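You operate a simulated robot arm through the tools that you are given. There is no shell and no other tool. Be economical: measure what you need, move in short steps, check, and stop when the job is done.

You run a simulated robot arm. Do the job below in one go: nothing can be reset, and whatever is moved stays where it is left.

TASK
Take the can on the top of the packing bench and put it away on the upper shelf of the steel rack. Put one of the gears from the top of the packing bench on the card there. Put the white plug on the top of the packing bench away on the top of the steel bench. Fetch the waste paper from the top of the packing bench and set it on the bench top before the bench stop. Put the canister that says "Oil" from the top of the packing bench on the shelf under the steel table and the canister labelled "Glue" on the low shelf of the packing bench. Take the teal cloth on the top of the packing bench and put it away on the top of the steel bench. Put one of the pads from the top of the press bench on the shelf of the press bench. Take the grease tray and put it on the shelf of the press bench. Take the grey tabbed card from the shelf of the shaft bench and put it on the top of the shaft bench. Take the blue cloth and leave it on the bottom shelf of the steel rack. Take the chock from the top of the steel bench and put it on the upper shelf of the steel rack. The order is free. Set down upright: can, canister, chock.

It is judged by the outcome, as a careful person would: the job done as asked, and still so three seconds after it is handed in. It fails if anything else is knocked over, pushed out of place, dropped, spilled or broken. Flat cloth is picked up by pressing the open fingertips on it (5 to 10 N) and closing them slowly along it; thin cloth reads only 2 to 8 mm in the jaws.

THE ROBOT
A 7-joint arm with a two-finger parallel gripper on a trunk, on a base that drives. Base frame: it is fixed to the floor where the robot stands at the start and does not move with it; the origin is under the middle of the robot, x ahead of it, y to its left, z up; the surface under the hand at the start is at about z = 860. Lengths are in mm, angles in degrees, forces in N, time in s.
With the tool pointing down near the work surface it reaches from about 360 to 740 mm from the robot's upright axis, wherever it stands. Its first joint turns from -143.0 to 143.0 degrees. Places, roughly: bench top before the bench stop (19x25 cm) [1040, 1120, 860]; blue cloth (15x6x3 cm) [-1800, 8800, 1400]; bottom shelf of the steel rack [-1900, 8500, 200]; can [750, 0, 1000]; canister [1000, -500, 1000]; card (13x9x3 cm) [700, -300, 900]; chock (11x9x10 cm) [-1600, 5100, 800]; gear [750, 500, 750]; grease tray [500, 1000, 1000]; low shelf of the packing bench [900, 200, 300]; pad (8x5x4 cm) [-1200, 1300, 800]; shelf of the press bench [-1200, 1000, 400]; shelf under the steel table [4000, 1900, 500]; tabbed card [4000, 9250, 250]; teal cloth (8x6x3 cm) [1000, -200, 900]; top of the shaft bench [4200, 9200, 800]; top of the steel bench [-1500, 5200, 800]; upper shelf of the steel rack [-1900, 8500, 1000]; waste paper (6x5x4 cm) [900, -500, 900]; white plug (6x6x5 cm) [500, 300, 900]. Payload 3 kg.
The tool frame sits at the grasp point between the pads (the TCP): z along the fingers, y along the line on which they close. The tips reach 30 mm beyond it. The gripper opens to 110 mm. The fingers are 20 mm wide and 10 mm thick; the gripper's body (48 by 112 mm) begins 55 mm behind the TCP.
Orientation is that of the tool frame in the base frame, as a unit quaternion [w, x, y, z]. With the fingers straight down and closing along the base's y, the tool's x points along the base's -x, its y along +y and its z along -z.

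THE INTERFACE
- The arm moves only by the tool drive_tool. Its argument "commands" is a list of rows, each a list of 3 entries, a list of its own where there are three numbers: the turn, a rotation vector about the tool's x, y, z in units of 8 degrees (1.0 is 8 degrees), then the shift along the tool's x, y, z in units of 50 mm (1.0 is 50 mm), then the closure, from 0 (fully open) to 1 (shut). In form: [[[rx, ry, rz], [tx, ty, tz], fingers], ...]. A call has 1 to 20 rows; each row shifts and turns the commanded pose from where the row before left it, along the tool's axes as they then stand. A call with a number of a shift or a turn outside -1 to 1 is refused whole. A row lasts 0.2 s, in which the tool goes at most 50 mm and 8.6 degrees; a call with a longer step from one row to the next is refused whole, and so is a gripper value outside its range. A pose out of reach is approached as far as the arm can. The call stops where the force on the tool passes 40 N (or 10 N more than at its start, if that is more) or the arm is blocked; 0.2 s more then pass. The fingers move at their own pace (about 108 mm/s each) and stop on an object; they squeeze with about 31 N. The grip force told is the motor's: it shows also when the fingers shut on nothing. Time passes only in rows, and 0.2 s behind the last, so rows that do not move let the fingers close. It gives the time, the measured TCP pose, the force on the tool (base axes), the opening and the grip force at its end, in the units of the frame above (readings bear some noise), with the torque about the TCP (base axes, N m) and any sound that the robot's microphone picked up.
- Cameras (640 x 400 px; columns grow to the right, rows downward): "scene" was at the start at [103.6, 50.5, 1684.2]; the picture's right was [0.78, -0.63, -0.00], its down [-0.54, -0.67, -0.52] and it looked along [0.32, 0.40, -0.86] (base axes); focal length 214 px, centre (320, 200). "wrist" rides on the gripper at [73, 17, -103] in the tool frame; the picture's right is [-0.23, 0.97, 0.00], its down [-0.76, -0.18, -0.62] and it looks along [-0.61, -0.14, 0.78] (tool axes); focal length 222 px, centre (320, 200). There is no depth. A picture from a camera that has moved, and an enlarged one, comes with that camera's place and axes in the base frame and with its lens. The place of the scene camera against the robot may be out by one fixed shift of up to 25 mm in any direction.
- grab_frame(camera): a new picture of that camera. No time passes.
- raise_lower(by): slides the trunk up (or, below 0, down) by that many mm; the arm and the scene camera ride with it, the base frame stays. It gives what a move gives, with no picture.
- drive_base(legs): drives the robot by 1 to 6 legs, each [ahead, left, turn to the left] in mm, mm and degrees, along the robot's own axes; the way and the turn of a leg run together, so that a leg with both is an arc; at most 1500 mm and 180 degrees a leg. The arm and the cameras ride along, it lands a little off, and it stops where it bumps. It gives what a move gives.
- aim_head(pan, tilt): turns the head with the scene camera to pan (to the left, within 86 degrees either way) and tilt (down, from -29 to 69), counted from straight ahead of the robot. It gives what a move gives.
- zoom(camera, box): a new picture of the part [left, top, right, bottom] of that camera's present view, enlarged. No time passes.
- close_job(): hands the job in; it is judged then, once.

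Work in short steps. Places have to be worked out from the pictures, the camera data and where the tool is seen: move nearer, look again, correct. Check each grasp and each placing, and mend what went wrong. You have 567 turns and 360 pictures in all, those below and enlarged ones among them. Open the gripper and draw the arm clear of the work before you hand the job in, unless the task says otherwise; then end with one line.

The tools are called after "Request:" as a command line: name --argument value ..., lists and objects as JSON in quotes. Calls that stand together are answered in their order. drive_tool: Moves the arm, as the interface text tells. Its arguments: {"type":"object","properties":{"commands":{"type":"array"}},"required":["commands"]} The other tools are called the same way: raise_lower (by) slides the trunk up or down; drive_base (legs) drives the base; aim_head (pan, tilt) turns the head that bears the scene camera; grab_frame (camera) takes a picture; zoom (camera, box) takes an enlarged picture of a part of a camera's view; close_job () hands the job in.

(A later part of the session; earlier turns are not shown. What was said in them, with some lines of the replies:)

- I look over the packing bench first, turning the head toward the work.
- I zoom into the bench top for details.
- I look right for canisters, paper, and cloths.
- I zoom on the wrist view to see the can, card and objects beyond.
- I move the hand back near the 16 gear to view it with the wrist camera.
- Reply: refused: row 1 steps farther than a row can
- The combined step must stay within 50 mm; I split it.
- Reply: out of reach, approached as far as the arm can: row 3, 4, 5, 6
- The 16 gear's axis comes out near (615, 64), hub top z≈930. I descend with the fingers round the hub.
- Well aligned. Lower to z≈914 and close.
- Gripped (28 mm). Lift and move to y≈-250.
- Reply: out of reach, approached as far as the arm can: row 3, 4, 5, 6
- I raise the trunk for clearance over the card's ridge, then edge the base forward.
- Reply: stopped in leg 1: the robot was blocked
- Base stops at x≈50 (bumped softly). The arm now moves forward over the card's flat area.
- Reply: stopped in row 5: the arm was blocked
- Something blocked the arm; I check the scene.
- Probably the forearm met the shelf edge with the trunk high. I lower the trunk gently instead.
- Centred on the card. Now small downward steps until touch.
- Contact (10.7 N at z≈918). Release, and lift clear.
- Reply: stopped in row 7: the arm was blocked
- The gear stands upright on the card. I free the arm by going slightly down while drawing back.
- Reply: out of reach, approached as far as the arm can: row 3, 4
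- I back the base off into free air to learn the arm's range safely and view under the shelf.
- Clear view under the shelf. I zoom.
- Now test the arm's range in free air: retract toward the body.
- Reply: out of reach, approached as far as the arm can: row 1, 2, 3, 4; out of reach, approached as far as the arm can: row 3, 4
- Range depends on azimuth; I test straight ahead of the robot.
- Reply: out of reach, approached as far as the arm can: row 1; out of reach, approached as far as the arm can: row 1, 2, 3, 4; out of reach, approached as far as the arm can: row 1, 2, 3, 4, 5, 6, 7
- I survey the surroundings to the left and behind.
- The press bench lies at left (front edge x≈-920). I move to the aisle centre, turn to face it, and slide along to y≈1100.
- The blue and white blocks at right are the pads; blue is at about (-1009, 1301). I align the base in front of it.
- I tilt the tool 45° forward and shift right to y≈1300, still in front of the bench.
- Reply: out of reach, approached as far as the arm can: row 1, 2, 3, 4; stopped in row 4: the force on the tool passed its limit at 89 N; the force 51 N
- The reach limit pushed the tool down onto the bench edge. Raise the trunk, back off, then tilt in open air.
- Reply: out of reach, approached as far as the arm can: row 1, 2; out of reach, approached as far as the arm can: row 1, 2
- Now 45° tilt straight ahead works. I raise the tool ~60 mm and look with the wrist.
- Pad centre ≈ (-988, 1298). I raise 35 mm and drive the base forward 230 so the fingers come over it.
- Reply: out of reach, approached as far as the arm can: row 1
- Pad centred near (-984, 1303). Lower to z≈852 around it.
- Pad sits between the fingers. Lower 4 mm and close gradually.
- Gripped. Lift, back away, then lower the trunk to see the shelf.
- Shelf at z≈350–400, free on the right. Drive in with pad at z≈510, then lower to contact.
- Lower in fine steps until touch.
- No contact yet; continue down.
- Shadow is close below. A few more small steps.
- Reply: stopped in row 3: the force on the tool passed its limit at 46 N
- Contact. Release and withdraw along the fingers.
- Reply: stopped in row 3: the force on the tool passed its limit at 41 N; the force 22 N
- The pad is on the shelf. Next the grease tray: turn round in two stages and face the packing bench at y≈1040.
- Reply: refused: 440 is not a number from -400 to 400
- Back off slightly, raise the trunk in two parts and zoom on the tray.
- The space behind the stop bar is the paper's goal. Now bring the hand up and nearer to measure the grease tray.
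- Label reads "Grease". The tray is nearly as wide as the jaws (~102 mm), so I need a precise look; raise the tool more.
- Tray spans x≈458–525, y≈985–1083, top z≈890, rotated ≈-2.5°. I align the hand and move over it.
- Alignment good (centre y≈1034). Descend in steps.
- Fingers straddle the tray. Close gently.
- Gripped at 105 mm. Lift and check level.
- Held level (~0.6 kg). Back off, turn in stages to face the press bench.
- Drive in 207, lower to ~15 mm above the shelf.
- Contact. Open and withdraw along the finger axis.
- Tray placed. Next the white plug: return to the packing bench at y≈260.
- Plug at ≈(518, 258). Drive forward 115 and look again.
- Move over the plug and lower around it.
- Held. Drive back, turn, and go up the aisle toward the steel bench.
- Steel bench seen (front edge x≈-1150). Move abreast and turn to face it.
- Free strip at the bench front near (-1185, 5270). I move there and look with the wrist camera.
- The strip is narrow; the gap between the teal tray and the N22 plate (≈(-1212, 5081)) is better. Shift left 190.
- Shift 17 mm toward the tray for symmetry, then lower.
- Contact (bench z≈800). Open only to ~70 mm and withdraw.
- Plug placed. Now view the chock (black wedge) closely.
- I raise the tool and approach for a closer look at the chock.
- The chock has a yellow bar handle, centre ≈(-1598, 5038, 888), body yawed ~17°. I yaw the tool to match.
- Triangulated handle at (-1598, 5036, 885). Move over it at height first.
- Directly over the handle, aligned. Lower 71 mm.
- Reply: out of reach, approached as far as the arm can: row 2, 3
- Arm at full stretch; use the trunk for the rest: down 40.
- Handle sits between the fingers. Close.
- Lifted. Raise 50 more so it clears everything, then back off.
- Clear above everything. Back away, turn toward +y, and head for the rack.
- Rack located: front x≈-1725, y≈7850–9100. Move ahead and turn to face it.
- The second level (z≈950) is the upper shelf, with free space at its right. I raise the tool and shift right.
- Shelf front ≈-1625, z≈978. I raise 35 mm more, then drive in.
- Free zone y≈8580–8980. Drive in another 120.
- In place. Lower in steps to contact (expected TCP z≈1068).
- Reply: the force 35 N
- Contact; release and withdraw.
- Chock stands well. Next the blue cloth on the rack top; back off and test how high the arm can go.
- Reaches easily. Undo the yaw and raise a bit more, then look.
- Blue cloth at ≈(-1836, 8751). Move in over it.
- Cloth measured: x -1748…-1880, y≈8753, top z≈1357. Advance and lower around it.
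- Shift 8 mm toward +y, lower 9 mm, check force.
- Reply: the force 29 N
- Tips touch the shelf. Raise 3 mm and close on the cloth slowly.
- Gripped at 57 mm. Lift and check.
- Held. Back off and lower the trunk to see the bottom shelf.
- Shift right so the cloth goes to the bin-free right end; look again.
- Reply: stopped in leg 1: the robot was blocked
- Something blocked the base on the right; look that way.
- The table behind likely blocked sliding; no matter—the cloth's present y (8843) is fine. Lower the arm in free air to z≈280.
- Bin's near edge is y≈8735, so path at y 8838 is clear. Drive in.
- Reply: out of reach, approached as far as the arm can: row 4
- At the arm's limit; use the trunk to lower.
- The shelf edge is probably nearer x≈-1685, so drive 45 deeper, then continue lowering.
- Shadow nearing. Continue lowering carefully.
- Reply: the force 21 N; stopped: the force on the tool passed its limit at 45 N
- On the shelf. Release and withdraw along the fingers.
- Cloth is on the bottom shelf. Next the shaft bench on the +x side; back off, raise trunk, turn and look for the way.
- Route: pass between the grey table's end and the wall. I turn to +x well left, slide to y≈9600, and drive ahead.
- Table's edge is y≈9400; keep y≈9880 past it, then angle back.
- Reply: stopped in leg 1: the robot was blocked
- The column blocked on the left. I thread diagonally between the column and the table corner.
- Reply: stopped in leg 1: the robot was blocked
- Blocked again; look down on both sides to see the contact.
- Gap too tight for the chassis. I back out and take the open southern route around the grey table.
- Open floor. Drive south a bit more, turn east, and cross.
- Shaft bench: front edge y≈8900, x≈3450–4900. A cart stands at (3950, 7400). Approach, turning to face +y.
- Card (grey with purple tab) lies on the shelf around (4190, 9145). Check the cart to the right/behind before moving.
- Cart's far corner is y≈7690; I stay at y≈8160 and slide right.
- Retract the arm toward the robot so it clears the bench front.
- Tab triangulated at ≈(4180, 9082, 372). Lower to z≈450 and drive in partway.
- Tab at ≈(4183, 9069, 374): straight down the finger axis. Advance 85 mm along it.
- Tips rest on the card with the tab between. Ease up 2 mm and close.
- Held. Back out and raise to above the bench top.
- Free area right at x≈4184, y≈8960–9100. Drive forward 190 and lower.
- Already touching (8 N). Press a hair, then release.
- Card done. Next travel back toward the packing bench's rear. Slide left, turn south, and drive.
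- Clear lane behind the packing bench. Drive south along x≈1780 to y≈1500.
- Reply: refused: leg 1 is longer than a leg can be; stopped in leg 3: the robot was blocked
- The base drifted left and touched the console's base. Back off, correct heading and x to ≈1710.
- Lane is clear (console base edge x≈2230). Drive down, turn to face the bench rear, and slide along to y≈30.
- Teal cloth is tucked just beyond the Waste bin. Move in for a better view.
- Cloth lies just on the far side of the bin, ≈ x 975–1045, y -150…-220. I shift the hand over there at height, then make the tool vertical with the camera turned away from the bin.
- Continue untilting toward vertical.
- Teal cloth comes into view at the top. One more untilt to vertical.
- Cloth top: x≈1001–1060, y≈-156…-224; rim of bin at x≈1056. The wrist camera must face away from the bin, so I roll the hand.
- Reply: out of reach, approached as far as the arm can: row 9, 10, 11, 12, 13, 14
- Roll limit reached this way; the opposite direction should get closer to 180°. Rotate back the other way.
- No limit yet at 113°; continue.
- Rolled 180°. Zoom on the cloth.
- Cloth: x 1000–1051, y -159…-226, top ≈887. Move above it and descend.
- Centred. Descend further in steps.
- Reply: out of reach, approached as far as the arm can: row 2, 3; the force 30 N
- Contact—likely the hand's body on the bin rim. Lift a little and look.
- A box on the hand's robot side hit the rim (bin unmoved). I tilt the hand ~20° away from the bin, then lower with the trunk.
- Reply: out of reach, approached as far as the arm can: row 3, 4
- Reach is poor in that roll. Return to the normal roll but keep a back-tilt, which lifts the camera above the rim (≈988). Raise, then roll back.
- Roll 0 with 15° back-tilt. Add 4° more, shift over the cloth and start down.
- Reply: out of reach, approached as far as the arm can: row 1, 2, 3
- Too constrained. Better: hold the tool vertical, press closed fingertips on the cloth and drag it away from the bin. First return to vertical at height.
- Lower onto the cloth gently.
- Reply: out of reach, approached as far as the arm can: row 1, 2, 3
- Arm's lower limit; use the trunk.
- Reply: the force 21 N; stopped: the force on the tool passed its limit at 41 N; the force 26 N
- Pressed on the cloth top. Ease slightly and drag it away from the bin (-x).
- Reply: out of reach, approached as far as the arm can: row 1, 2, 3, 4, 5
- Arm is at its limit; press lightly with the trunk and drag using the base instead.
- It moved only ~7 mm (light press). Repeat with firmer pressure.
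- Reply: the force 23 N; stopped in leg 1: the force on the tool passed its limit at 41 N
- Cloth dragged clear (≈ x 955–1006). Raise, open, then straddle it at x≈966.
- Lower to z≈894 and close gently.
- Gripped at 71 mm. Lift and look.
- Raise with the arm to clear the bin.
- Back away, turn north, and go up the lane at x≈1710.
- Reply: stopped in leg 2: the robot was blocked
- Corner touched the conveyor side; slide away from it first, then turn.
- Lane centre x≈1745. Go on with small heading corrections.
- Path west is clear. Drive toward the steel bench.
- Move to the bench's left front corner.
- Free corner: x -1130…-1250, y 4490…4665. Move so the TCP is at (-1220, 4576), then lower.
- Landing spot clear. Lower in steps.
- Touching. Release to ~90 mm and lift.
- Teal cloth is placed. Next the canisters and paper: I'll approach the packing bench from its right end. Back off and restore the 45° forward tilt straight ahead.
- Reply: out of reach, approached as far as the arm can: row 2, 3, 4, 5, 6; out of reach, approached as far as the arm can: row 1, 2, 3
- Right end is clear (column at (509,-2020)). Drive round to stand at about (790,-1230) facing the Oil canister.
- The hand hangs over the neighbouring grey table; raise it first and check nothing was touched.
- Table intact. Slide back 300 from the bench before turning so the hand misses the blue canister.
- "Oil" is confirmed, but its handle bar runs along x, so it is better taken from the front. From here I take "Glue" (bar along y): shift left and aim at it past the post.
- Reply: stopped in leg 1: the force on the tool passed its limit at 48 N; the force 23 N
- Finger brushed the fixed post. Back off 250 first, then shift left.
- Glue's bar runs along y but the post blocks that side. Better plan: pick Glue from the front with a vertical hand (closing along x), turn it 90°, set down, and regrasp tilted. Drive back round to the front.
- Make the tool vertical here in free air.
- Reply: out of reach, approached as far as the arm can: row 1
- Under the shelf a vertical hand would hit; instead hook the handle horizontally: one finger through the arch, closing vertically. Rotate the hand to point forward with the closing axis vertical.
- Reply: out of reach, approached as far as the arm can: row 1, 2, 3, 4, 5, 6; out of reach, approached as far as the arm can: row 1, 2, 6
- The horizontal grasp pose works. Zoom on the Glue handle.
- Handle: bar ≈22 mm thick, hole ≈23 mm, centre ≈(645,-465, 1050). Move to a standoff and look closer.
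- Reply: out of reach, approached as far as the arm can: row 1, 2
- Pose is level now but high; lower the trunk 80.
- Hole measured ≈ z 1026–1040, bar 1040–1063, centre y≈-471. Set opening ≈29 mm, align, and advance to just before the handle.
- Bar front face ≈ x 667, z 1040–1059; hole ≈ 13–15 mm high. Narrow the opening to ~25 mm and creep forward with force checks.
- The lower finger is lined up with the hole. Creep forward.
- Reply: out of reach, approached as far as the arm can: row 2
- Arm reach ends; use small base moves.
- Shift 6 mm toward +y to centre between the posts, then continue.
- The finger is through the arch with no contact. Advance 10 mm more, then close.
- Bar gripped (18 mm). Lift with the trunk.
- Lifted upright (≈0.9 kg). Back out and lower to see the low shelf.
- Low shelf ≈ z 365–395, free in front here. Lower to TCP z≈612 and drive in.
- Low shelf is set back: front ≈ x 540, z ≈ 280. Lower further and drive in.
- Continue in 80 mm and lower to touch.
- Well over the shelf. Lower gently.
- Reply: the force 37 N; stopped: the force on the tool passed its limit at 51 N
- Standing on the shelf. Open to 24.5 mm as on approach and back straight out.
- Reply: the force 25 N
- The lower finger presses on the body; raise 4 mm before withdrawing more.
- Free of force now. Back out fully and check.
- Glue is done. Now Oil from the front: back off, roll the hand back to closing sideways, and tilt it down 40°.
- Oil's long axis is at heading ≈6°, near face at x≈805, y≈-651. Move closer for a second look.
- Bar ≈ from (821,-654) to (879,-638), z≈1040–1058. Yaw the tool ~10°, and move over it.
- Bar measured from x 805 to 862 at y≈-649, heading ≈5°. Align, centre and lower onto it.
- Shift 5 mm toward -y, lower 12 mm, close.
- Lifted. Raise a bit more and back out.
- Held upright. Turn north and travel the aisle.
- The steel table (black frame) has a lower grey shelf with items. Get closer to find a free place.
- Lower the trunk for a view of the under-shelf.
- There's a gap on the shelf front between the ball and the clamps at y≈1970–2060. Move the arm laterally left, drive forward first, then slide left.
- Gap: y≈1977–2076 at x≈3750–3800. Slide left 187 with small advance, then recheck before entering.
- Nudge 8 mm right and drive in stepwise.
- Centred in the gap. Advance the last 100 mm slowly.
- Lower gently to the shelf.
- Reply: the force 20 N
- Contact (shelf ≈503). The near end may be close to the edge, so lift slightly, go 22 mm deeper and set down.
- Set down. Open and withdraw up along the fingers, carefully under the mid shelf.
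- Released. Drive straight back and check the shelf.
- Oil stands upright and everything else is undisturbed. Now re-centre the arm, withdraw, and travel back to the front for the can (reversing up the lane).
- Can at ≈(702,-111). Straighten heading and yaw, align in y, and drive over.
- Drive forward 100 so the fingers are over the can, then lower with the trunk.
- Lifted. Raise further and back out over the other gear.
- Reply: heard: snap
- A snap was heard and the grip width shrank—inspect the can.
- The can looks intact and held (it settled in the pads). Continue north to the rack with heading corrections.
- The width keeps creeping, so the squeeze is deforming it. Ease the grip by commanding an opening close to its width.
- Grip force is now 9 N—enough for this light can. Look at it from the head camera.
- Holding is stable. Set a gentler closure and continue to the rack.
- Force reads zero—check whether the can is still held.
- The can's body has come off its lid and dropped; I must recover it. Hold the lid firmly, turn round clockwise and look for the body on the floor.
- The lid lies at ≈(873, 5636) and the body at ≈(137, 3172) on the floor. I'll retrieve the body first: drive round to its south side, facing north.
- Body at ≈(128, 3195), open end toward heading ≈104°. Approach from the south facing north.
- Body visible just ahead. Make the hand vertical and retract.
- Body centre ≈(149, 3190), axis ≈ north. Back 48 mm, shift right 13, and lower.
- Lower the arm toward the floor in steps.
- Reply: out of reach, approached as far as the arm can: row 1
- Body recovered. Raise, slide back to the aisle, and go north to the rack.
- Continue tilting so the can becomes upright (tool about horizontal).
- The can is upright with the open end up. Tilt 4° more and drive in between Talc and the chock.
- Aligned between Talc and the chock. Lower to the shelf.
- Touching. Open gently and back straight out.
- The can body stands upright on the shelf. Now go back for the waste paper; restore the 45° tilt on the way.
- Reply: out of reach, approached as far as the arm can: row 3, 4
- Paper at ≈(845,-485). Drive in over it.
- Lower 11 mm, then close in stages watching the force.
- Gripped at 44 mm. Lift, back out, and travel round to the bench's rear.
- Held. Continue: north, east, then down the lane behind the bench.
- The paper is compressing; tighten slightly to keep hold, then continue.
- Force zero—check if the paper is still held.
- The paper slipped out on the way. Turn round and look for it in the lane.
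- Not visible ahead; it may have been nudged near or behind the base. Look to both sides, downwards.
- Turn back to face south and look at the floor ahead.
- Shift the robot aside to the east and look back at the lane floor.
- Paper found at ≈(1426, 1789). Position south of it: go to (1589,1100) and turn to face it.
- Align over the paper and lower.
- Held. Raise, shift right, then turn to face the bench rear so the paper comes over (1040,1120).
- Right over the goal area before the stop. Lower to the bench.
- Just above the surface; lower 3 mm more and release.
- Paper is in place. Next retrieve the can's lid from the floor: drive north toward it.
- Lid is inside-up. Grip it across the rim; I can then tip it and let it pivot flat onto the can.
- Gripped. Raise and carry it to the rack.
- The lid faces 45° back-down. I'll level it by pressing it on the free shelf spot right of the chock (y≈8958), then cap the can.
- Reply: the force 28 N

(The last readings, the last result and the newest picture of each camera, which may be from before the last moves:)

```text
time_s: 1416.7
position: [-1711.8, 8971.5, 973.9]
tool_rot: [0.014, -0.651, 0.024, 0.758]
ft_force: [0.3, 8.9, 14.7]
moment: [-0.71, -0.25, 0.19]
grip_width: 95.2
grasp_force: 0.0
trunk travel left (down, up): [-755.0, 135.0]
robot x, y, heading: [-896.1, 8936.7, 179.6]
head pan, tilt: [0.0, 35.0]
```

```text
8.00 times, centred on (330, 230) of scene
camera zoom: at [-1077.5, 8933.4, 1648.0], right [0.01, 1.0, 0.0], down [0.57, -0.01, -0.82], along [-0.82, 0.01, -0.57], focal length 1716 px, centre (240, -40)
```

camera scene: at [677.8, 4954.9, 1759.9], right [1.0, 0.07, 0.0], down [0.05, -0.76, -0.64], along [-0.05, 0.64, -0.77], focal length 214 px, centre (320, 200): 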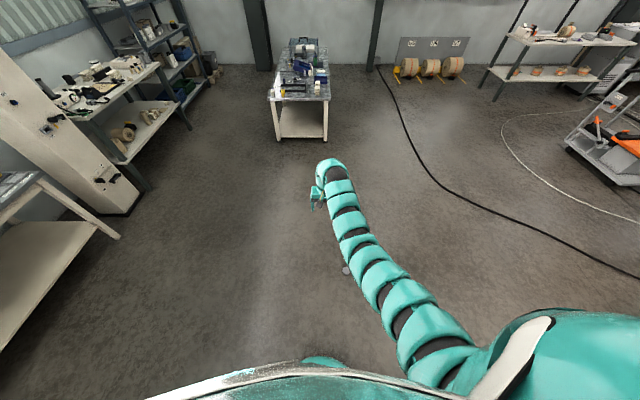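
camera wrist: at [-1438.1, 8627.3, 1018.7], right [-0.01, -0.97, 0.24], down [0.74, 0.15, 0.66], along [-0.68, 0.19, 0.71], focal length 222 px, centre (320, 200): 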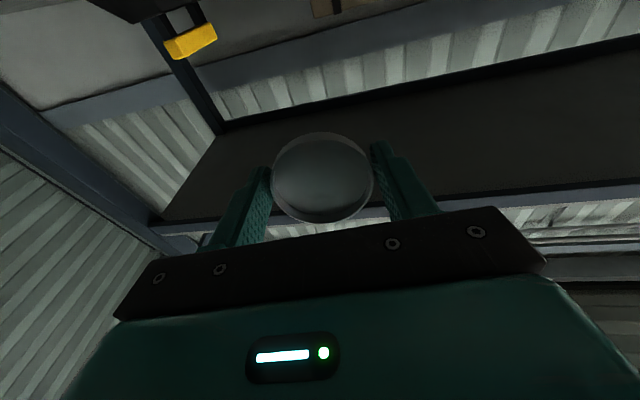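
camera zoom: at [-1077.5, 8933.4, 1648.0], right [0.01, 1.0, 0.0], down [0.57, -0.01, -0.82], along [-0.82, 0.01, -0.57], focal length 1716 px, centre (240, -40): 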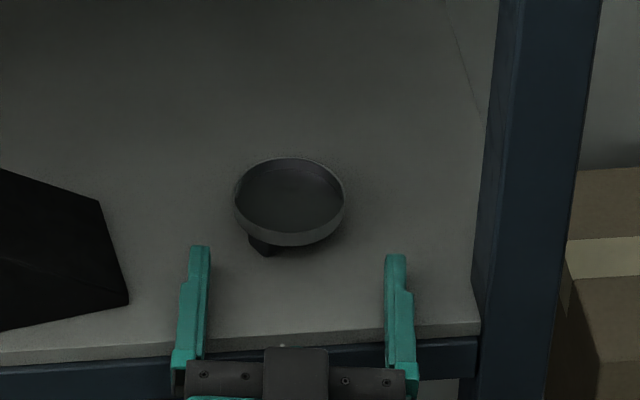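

It flopped back inside-up, but it now lies on the shelf. I can grip it from the front and roll the hand 180° to turn it over. Back off and set the tilt to ≈81°.

Request:
raise_lower --by 25

Request:
drive_base --legs '[[-90, 0, 0.5]]'

Request:
drive_tool --commands '[[[0, 0.75, 0], [0, 0, 0], 0], [[0, 0.75, 0], [0, 0, 0], 0], [[0, 0.7, 0], [0, 0, 0], 0], [[0, 0, 0], [0, 0, 0], 0]]'

Request:
grab_frame --camera "wrist"

```text
time_s: 1417.4
position: [-1711.5, 8970.6, 996.7]
tool_rot: [0.014, -0.653, 0.023, 0.757]
ft_force: [-0.9, -0.5, 0.9]
moment: [0.02, 0.03, -0.03]
grip_width: 98.7
grasp_force: 0.1
trunk travel left (down, up): [-780.0, 110.0]
robot x, y, heading: [-890.5, 8931.8, 179.3]
head pan, tilt: [0.0, 35.0]
```

```text
time_s: 1418.5
position: [-1621.0, 8962.2, 997.4]
tool_rot: [0.011, -0.652, 0.02, 0.758]
ft_force: [0.1, -0.4, -0.7]
moment: [0.03, -0.01, -0.04]
grip_width: 98.9
grasp_force: 0.0
trunk travel left (down, up): [-780.0, 110.0]
robot x, y, heading: [-800.6, 8932.6, 179.5]
head pan, tilt: [0.0, 35.0]
```

```text
time_s: 1419.5
position: [-1622.3, 8963.7, 997.4]
tool_rot: [-0.008, 0.76, -0.023, -0.649]
ft_force: [0.6, 0.3, -0.1]
moment: [0.02, 0.0, 0.02]
grip_width: 110.0
grasp_force: 0.1
trunk travel left (down, up): [-780.0, 110.0]
robot x, y, heading: [-801.8, 8932.7, 180.3]
head pan, tilt: [0.0, 35.0]
```

```text
51 pictures are left
camera wrist: at [-1510.6, 8940.2, 943.0], right [-0.08, -0.97, 0.24], down [0.5, 0.17, 0.85], along [-0.86, 0.19, 0.47], focal length 222 px, centre (320, 200)
```

wrist: 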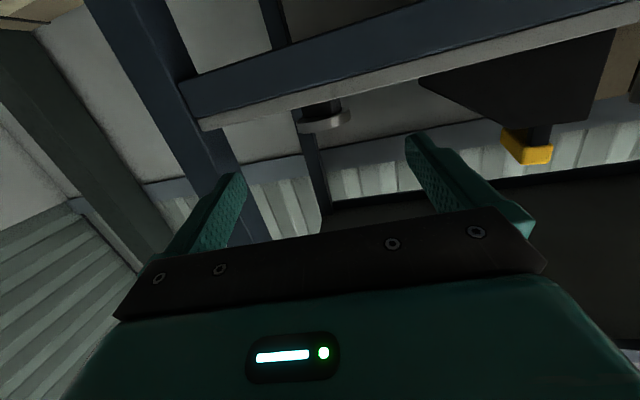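

Lid rim at ≈(-1771, 8967, 985). Lower 11 mm, advance and grip.

Request:
raise_lower --by -11

Request:
drive_base --legs '[[100, 0, 0]]'

Request:
drive_base --legs '[[38, 0, 0]]'

Request:
zoom --camera "scene" --box '[290, 205, 370, 265]'

```text
time_s: 1420.1
position: [-1622.9, 8962.7, 985.2]
tool_rot: [-0.009, 0.76, -0.023, -0.649]
ft_force: [-0.5, 0.9, -0.3]
moment: [0.03, 0.02, -0.02]
grip_width: 109.8
grasp_force: 0.0
trunk travel left (down, up): [-769.0, 121.0]
robot x, y, heading: [-797.0, 8930.4, 179.7]
head pan, tilt: [0.0, 35.0]
```

```text
time_s: 1421.2
position: [-1723.3, 8964.6, 984.6]
tool_rot: [-0.007, 0.761, -0.022, -0.648]
ft_force: [0.3, 0.7, 0.1]
moment: [-0.04, 0.05, -0.01]
grip_width: 110.2
grasp_force: 0.1
trunk travel left (down, up): [-769.0, 121.0]
robot x, y, heading: [-901.5, 8930.7, 179.9]
head pan, tilt: [0.0, 35.0]
```

```text
time_s: 1422.1
position: [-1761.5, 8963.7, 984.7]
tool_rot: [-0.008, 0.761, -0.022, -0.648]
ft_force: [1.3, 0.1, 0.2]
moment: [-0.02, 0.04, 0.0]
grip_width: 110.1
grasp_force: 0.1
trunk travel left (down, up): [-769.0, 121.0]
robot x, y, heading: [-942.1, 8930.6, 180.0]
head pan, tilt: [0.0, 35.0]
```

```text
6.67 times, centred on (330, 235) of scene
camera zoom: at [-1130.2, 8930.3, 1661.3], right [0.0, 1.0, 0.0], down [0.58, 0.0, -0.82], along [-0.82, 0.0, -0.58], focal length 1430 px, centre (253, -33)
```

zoom: 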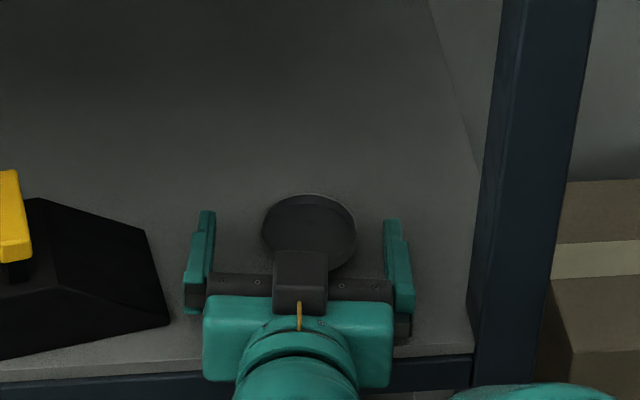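

Request:
drive_tool --commands '[[[0, 0, 0], [0, 0, 0], 0.2], [[0, 0, 0], [0, 0, 0], 0.3], [[0, 0, 0], [0, 0, 0], 0.4], [[0, 0, 0], [0, 0, 0], 0.5], [[0, 0, 0], [0, 0, 0], 0.5]]'

Request:
raise_lower --by 60

Request:
zoom --camera "scene" --box '[290, 195, 370, 255]'

```text
time_s: 1423.3
position: [-1760.7, 8962.8, 985.9]
tool_rot: [-0.008, 0.761, -0.023, -0.648]
ft_force: [0.6, -0.3, -0.2]
moment: [0.02, -0.01, -0.03]
grip_width: 66.1
grasp_force: 30.4
trunk travel left (down, up): [-769.0, 121.0]
robot x, y, heading: [-942.4, 8932.0, 180.2]
head pan, tilt: [0.0, 35.0]
```

```text
time_s: 1424.3
position: [-1759.1, 8964.3, 1045.3]
tool_rot: [-0.008, 0.76, -0.023, -0.649]
ft_force: [-0.3, -0.5, -0.4]
moment: [0.0, 0.06, 0.03]
grip_width: 66.1
grasp_force: 30.8
trunk travel left (down, up): [-829.0, 61.0]
robot x, y, heading: [-938.2, 8934.8, 179.9]
head pan, tilt: [0.0, 35.0]
```

```text
6.67 times, centred on (330, 225) of scene
camera zoom: at [-1127.3, 8930.4, 1721.7], right [0.0, 1.0, 0.0], down [0.57, 0.0, -0.82], along [-0.82, 0.0, -0.57], focal length 1430 px, centre (253, 33)
```

zoom: 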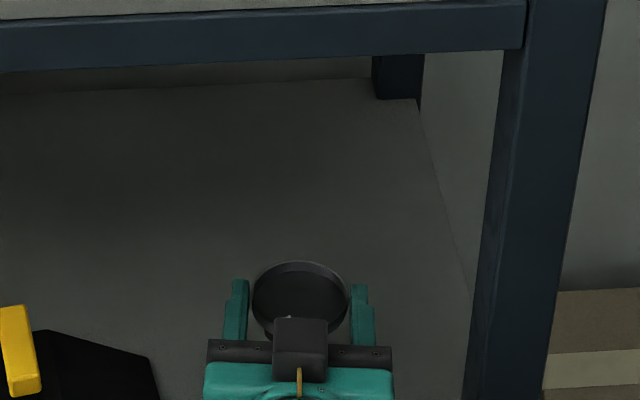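

Held again. Back out and roll the hand 180° in free space.

Request:
drive_base --legs '[[-280, 0, 0]]'

Request:
drive_tool --commands '[[[0, 0, -1], [0, 0, 0], 0.5], [[0, 0, -1], [0, 0, 0], 0.5], [[0, 0, -1], [0, 0, 0], 0.5], [[0, 0, -1], [0, 0, 0], 0.5], [[0, 0, -1], [0, 0, 0], 0.5], [[0, 0, -1], [0, 0, 0], 0.5], [[0, 0, -1], [0, 0, 0], 0.5], [[0, 0, -1], [0, 0, 0], 0.5], [[0, 0, -1], [0, 0, 0], 0.5], [[0, 0, -1], [0, 0, 0], 0.5], [[0, 0, -1], [0, 0, 0], 0.5], [[0, 0, 0], [0, 0, 0], 0.5]]'

Request:
drive_tool --commands '[[[0, 0, -1], [0, 0, 0], 0.5], [[0, 0, -1], [0, 0, 0], 0.5], [[0, 0, -1], [0, 0, 0], 0.5], [[0, 0, -1], [0, 0, 0], 0.5], [[0, 0, -1], [0, 0, 0], 0.5], [[0, 0, -1], [0, 0, 0], 0.5], [[0, 0, -1], [0, 0, 0], 0.5], [[0, 0, -1], [0, 0, 0], 0.5], [[0, 0, -1], [0, 0, 0], 0.5], [[0, 0, -1], [0, 0, 0], 0.5], [[0, 0, -1], [0, 0, 0], 0.5], [[0, 0, -0.5], [0, 0, 0], 0.5], [[0, 0, 0], [0, 0, 0], 0.5]]'

Request:
grab_frame --camera "wrist"

```text
time_s: 1426.2
position: [-1483.3, 8962.3, 1045.9]
tool_rot: [-0.008, 0.76, -0.023, -0.649]
ft_force: [0.4, -0.3, -0.3]
moment: [0.02, -0.01, 0.0]
grip_width: 66.0
grasp_force: 31.4
trunk travel left (down, up): [-829.0, 61.0]
robot x, y, heading: [-663.7, 8931.7, 179.8]
head pan, tilt: [0.0, 35.0]
```

```text
time_s: 1428.8
position: [-1483.9, 8962.1, 1045.7]
tool_rot: [-0.456, 0.562, 0.513, -0.461]
ft_force: [0.2, 0.6, -0.7]
moment: [0.01, 0.0, 0.01]
grip_width: 66.1
grasp_force: 30.8
trunk travel left (down, up): [-829.0, 61.0]
robot x, y, heading: [-661.3, 8928.3, 180.2]
head pan, tilt: [0.0, 35.0]
```

```text
time_s: 1431.6
position: [-1483.2, 8962.6, 1045.9]
tool_rot: [-0.649, 0.022, 0.761, 0.008]
ft_force: [-0.6, -0.1, -0.4]
moment: [0.02, 0.0, -0.01]
grip_width: 66.0
grasp_force: 30.7
trunk travel left (down, up): [-829.0, 61.0]
robot x, y, heading: [-662.6, 8930.2, 180.1]
head pan, tilt: [0.0, 35.0]
```

```text
48 pictures are left
camera wrist: at [-1393.2, 8975.5, 1133.8], right [0.08, 0.97, -0.24], down [0.73, -0.22, -0.65], along [-0.68, -0.12, -0.72], focal length 222 px, centre (320, 200)
```

wrist: 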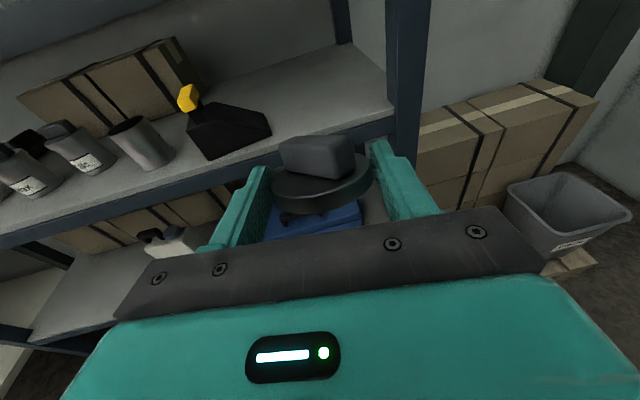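

Lid is now right side up. Pitch up 18° to level it and move in front of the can.

Request:
drive_tool --commands '[[[0, 0.8, 0], [0, 0, 0], 0.5], [[0, 0.8, 0], [0, 0, 0], 0.5], [[0, 0.65, 0], [0, 0, 0], 0.5], [[0, 0, 0], [0, 0, 0], 0.5]]'

Request:
drive_base --legs '[[0, 300, 0]]'

Request:
grab_frame --camera "wrist"

Request:
zoom --camera "scene" --box '[250, 160, 390, 270]'

```text
time_s: 1432.6
position: [-1484.1, 8961.3, 1046.5]
tool_rot: [0.76, -0.02, -0.65, -0.011]
ft_force: [-0.1, -0.2, -0.4]
moment: [-0.03, -0.02, 0.0]
grip_width: 66.1
grasp_force: 30.6
trunk travel left (down, up): [-829.0, 61.0]
robot x, y, heading: [-659.9, 8932.6, 179.9]
head pan, tilt: [0.0, 35.0]
```

```text
time_s: 1434.7
position: [-1484.0, 8658.3, 1046.4]
tool_rot: [0.76, -0.021, -0.649, -0.012]
ft_force: [0.2, -0.5, 0.1]
moment: [0.01, 0.02, -0.01]
grip_width: 66.0
grasp_force: 30.9
trunk travel left (down, up): [-829.0, 61.0]
robot x, y, heading: [-663.2, 8634.2, 179.7]
head pan, tilt: [0.0, 35.0]
```

```text
47 pictures are left
camera wrist: at [-1370.9, 8671.7, 1102.2], right [0.01, 0.97, -0.24], down [0.49, -0.21, -0.85], along [-0.87, -0.11, -0.48], focal length 222 px, centre (320, 200)
```

wrist: 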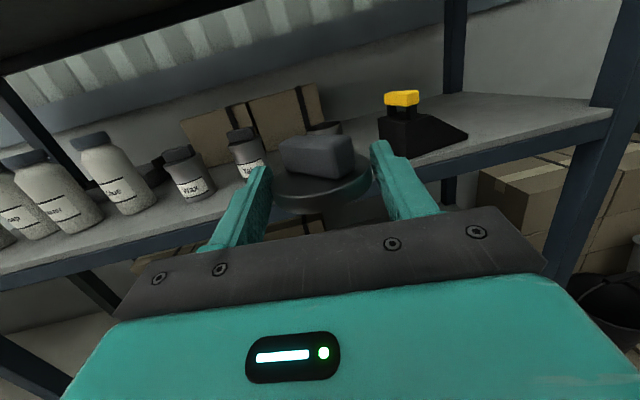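

```text
3.64 times, centred on (320, 215) of scene
camera zoom: at [-851.6, 8626.1, 1721.7], right [0.0, 1.0, 0.0], down [0.57, 0.0, -0.82], along [-0.82, 0.0, -0.57], focal length 780 px, centre (320, 146)
```

zoom: 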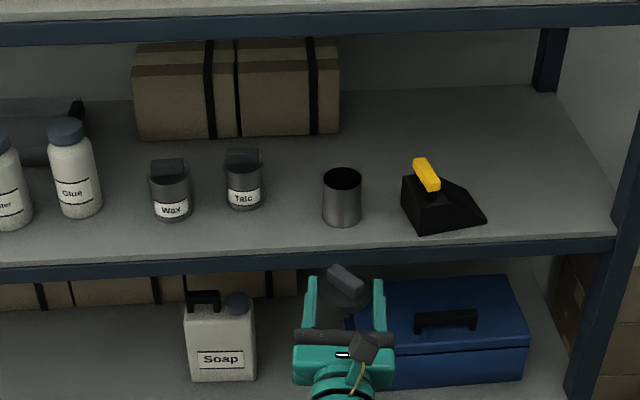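

Can top ≈ z 1031 at ≈(-1738, 8663). Raise 14 mm and advance over it.

Request:
raise_lower --by 16

Request:
drive_base --legs '[[180, -4, 0]]'

Request:
grab_frame --camera "wrist"

Request:
zoom --camera "scene" --box '[270, 180, 370, 260]'

```text
time_s: 1435.3
position: [-1484.4, 8659.9, 1062.4]
tool_rot: [0.76, -0.021, -0.649, -0.011]
ft_force: [0.5, -0.6, 0.5]
moment: [0.0, 0.01, 0.03]
grip_width: 66.0
grasp_force: 31.3
trunk travel left (down, up): [-845.0, 45.0]
robot x, y, heading: [-663.3, 8631.2, 179.9]
head pan, tilt: [0.0, 35.0]
```

```text
time_s: 1436.8
position: [-1667.4, 8666.2, 1060.9]
tool_rot: [0.76, -0.021, -0.65, -0.012]
ft_force: [-0.6, 0.0, 0.5]
moment: [-0.01, 0.02, -0.01]
grip_width: 65.9
grasp_force: 30.8
trunk travel left (down, up): [-845.0, 45.0]
robot x, y, heading: [-848.2, 8636.1, 179.7]
head pan, tilt: [0.0, 35.0]
```

```text
45 pictures are left
camera wrist: at [-1554.3, 8678.3, 1117.5], right [0.01, 0.97, -0.24], down [0.49, -0.22, -0.85], along [-0.87, -0.11, -0.48], focal length 222 px, centre (320, 200)
```

wrist: 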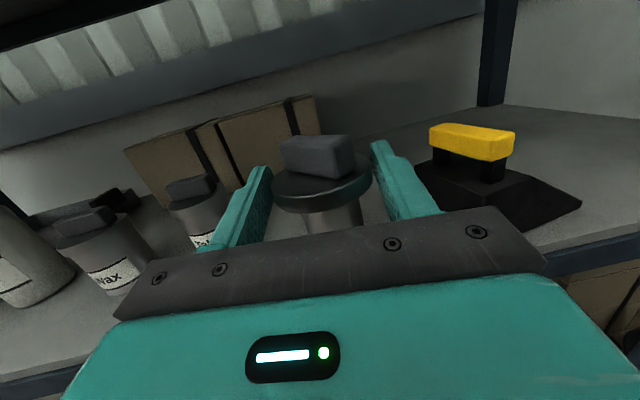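

```text
5.00 times, centred on (320, 220) of scene
camera zoom: at [-1035.7, 8632.2, 1737.5], right [0.0, 1.0, 0.0], down [0.57, 0.0, -0.82], along [-0.82, 0.0, -0.57], focal length 1072 px, centre (320, 100)
```

zoom: 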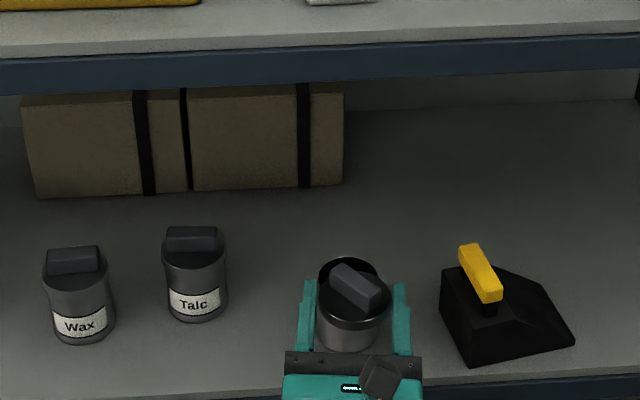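

Can opening at ≈(-1736, 8664). Advance 59 mm, then lower the lid.

Request:
drive_base --legs '[[58, 2, 0]]'

Request:
zoom --camera "scene" --box '[270, 190, 370, 270]'

```text
time_s: 1437.8
position: [-1727.9, 8664.7, 1060.9]
tool_rot: [0.76, -0.021, -0.65, -0.012]
ft_force: [-1.0, 0.6, -0.8]
moment: [0.02, 0.03, -0.04]
grip_width: 65.9
grasp_force: 31.0
trunk travel left (down, up): [-845.0, 45.0]
robot x, y, heading: [-907.0, 8631.0, 180.0]
head pan, tilt: [0.0, 35.0]
```

```text
5.00 times, centred on (320, 230) of scene
camera zoom: at [-1095.6, 8630.5, 1737.4], right [0.0, 1.0, 0.0], down [0.58, 0.0, -0.82], along [-0.82, 0.0, -0.58], focal length 1072 px, centre (320, 50)
```

zoom: 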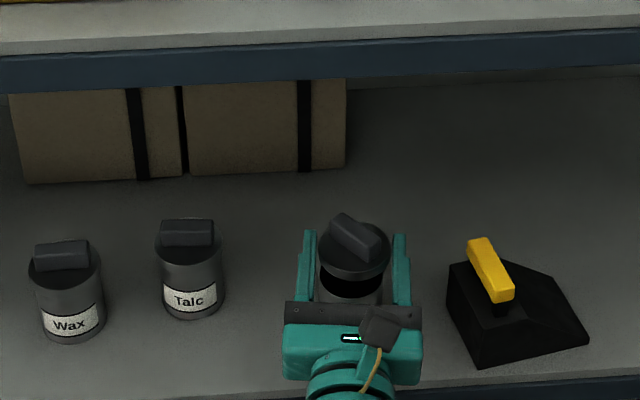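

Fine-adjust a few millimetres and lower.

Request:
drive_tool --commands '[[[0, 0, 0], [0, -0.05, -0.08], 0.5], [[0, 0, 0], [0, 0, 0], 0.5]]'

Request:
raise_lower --by -14

Request:
raise_lower --by -5

Request:
zoom --camera "scene" --box '[290, 200, 370, 260]'

```text
time_s: 1438.4
position: [-1720.8, 8663.0, 1062.6]
tool_rot: [0.76, -0.023, -0.65, -0.013]
ft_force: [0.5, -0.2, 0.1]
moment: [0.01, 0.03, 0.01]
grip_width: 65.8
grasp_force: 30.6
trunk travel left (down, up): [-845.0, 45.0]
robot x, y, heading: [-909.7, 8630.4, 179.6]
head pan, tilt: [0.0, 35.0]
```

```text
time_s: 1439.0
position: [-1721.3, 8662.3, 1047.5]
tool_rot: [0.76, -0.022, -0.649, -0.013]
ft_force: [0.1, 0.0, -0.5]
moment: [-0.01, 0.01, 0.0]
grip_width: 66.3
grasp_force: 30.8
trunk travel left (down, up): [-831.0, 59.0]
robot x, y, heading: [-904.8, 8631.8, 180.0]
head pan, tilt: [0.0, 35.0]
```

```text
time_s: 1439.6
position: [-1722.2, 8661.6, 1042.7]
tool_rot: [0.761, -0.022, -0.649, -0.013]
ft_force: [-0.4, 0.1, 0.2]
moment: [0.01, 0.0, 0.0]
grip_width: 66.1
grasp_force: 30.7
trunk travel left (down, up): [-826.0, 64.0]
robot x, y, heading: [-903.8, 8630.1, 179.7]
head pan, tilt: [0.0, 35.0]
```

```text
6.67 times, centred on (330, 230) of scene
camera zoom: at [-1092.4, 8630.5, 1718.7], right [0.0, 1.0, 0.0], down [0.57, 0.0, -0.82], along [-0.82, 0.0, -0.57], focal length 1430 px, centre (253, 0)
```

zoom: 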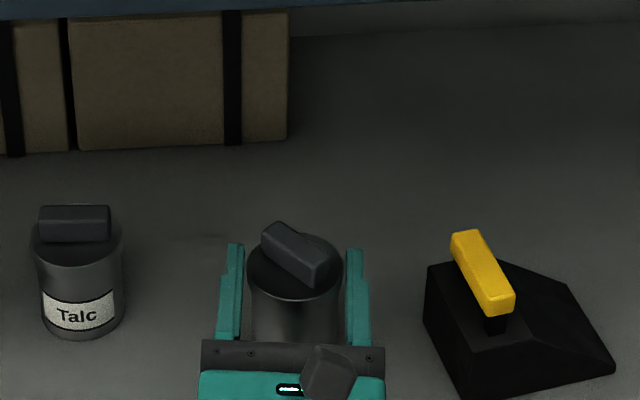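

Looks well aligned. Lower to touch.

Request:
raise_lower --by -4

Request:
raise_lower --by -4

Request:
raise_lower --by -3

Request:
zoom --camera "scene" --box '[290, 200, 370, 260]'

```text
time_s: 1440.1
position: [-1721.2, 8662.7, 1038.0]
tool_rot: [0.76, -0.021, -0.65, -0.012]
ft_force: [0.1, 0.5, -0.1]
moment: [0.0, 0.01, -0.01]
grip_width: 65.9
grasp_force: 31.6
trunk travel left (down, up): [-822.0, 68.0]
robot x, y, heading: [-906.5, 8630.9, 179.4]
head pan, tilt: [0.0, 35.0]
```

```text
time_s: 1440.6
position: [-1720.7, 8662.3, 1036.5]
tool_rot: [0.761, -0.021, -0.649, -0.012]
ft_force: [-1.2, 1.5, 6.7]
moment: [0.21, 0.24, 0.01]
grip_width: 65.8
grasp_force: 30.5
trunk travel left (down, up): [-818.0, 72.0]
robot x, y, heading: [-902.4, 8632.2, 179.5]
head pan, tilt: [0.0, 35.0]
```

```text
time_s: 1441.1
position: [-1721.7, 8663.5, 1036.8]
tool_rot: [0.762, -0.022, -0.647, -0.013]
ft_force: [-6.2, 0.0, 22.3]
moment: [0.29, 0.72, 0.06]
grip_width: 65.8
grasp_force: 31.1
trunk travel left (down, up): [-815.0, 75.0]
robot x, y, heading: [-905.1, 8633.4, 179.7]
head pan, tilt: [0.0, 35.0]
```

```text
6.67 times, centred on (330, 230) of scene
camera zoom: at [-1090.0, 8630.5, 1708.3], right [0.0, 1.0, 0.0], down [0.57, 0.0, -0.82], along [-0.82, 0.0, -0.57], focal length 1430 px, centre (253, 0)
```

zoom: 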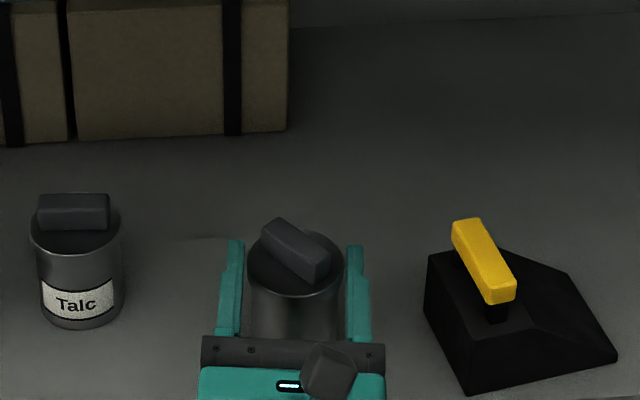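

The lid sits on the can. Ease, open and back straight out.

Request:
raise_lower --by 2

Request:
drive_tool --commands '[[[0, 0, 0], [0, 0, 0], 0.38], [[0, 0, 0], [0, 0, 0], 0.33], [[0, 0, 0], [0, 0, 0], 0.2], [[0, 0, 0], [0, 0, 0], 0.15], [[0, 0, 0], [0, 0, 0], 0.15]]'

Request:
drive_base --legs '[[-200, 0, 0]]'

Request:
zoom --camera "scene" --box '[270, 180, 390, 270]'

```text
time_s: 1441.7
position: [-1720.5, 8661.9, 1035.6]
tool_rot: [0.761, -0.022, -0.648, -0.012]
ft_force: [-6.6, 1.2, 21.6]
moment: [0.25, 0.8, 0.06]
grip_width: 66.1
grasp_force: 30.4
trunk travel left (down, up): [-817.0, 73.0]
robot x, y, heading: [-901.7, 8631.8, 179.9]
head pan, tilt: [0.0, 35.0]
```

```text
time_s: 1442.9
position: [-1720.1, 8662.1, 1034.7]
tool_rot: [0.76, -0.022, -0.65, -0.013]
ft_force: [0.2, -0.2, 0.4]
moment: [0.0, 0.02, -0.01]
grip_width: 93.8
grasp_force: 0.1
trunk travel left (down, up): [-817.0, 73.0]
robot x, y, heading: [-905.1, 8629.2, 179.7]
head pan, tilt: [0.0, 35.0]
```

```text
time_s: 1444.5
position: [-1519.1, 8658.1, 1035.3]
tool_rot: [0.76, -0.021, -0.649, -0.011]
ft_force: [0.1, -0.1, -0.4]
moment: [0.0, 0.04, -0.02]
grip_width: 93.8
grasp_force: 0.0
trunk travel left (down, up): [-817.0, 73.0]
robot x, y, heading: [-705.8, 8632.6, 179.9]
head pan, tilt: [0.0, 35.0]
```

```text
4.44 times, centred on (330, 225) of scene
camera zoom: at [-889.9, 8629.4, 1709.9], right [0.0, 1.0, 0.0], down [0.57, 0.0, -0.82], along [-0.82, 0.0, -0.57], focal length 953 px, centre (276, 89)
```

zoom: 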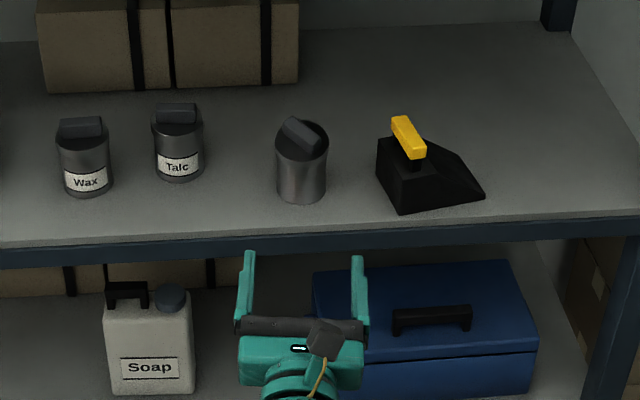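

The can stands with its lid back on. Take a closer look.

Request:
zoom --camera "scene" --box '[305, 190, 355, 235]'

Request:
grab_frame --camera "wrist"

```text
8.89 times, centred on (330, 212) of scene
camera zoom: at [-889.9, 8629.4, 1709.9], right [0.0, 1.0, 0.0], down [0.57, 0.0, -0.82], along [-0.82, 0.0, -0.57], focal length 1906 px, centre (231, 89)
```

zoom: 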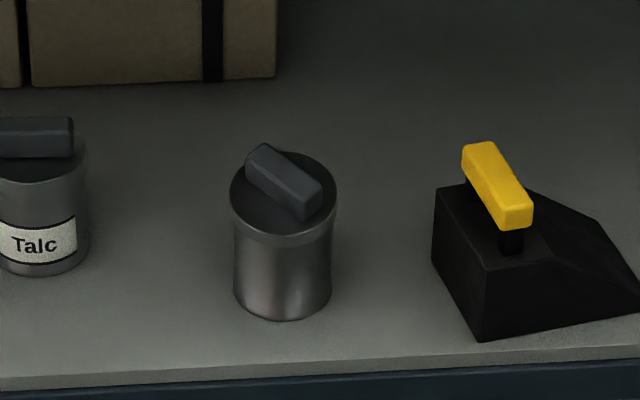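

```text
38 pictures are left
camera wrist: at [-1406.1, 8671.1, 1090.7], right [0.01, 0.97, -0.24], down [0.49, -0.21, -0.85], along [-0.87, -0.11, -0.48], focal length 222 px, centre (320, 200)
```

wrist: 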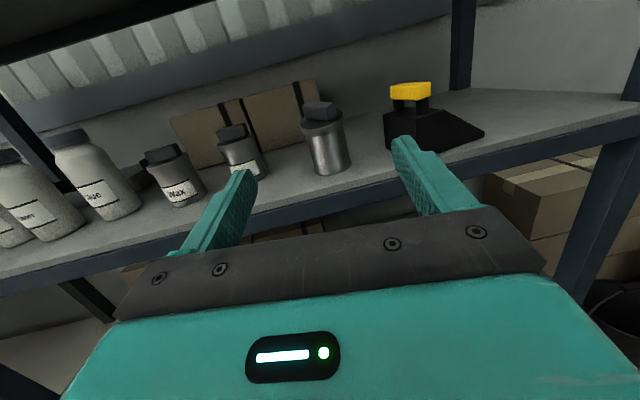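

Lid seated neatly; everything on the list is placed. Draw the arm well clear before handing in.

Request:
drive_base --legs '[[-60, 0, 0]]'

Request:
drive_tool --commands '[[[0, 0, 0], [0, 0, 0], 0], [[0, 0, 0], [0, 0, 0], 0]]'

```text
time_s: 1445.4
position: [-1458.2, 8657.8, 1035.4]
tool_rot: [0.76, -0.021, -0.649, -0.011]
ft_force: [0.5, -1.1, 0.2]
moment: [0.0, 0.01, 0.03]
grip_width: 93.3
grasp_force: 0.1
trunk travel left (down, up): [-817.0, 73.0]
robot x, y, heading: [-645.7, 8632.7, 180.0]
head pan, tilt: [0.0, 35.0]
```

```text
time_s: 1446.0
position: [-1459.4, 8657.4, 1034.7]
tool_rot: [0.76, -0.02, -0.65, -0.011]
ft_force: [0.4, 0.3, -0.1]
moment: [-0.02, 0.02, 0.0]
grip_width: 110.2
grasp_force: 0.1
trunk travel left (down, up): [-817.0, 73.0]
robot x, y, heading: [-640.8, 8631.8, 179.9]
head pan, tilt: [0.0, 35.0]
```

The gripper is open and the arm is clear of the rack, so I hand the job in.

Request:
close_job

```text
The job is handed in.
```

All the items are where you asked, but two were dropped on the way: the Paste can came off its lid (there was a snap) and fell to the floor, and the waste paper slipped out of the gripper. I picked both up, put the lid back on the can and stood it upright on the upper shelf, and set the paper before the bench stop. I cannot rule out damage to the can. I also drove the base lightly into the console and other fixed furniture a few times and pressed the hand once on the waste-bin rim; I saw nothing out of place afterwards.
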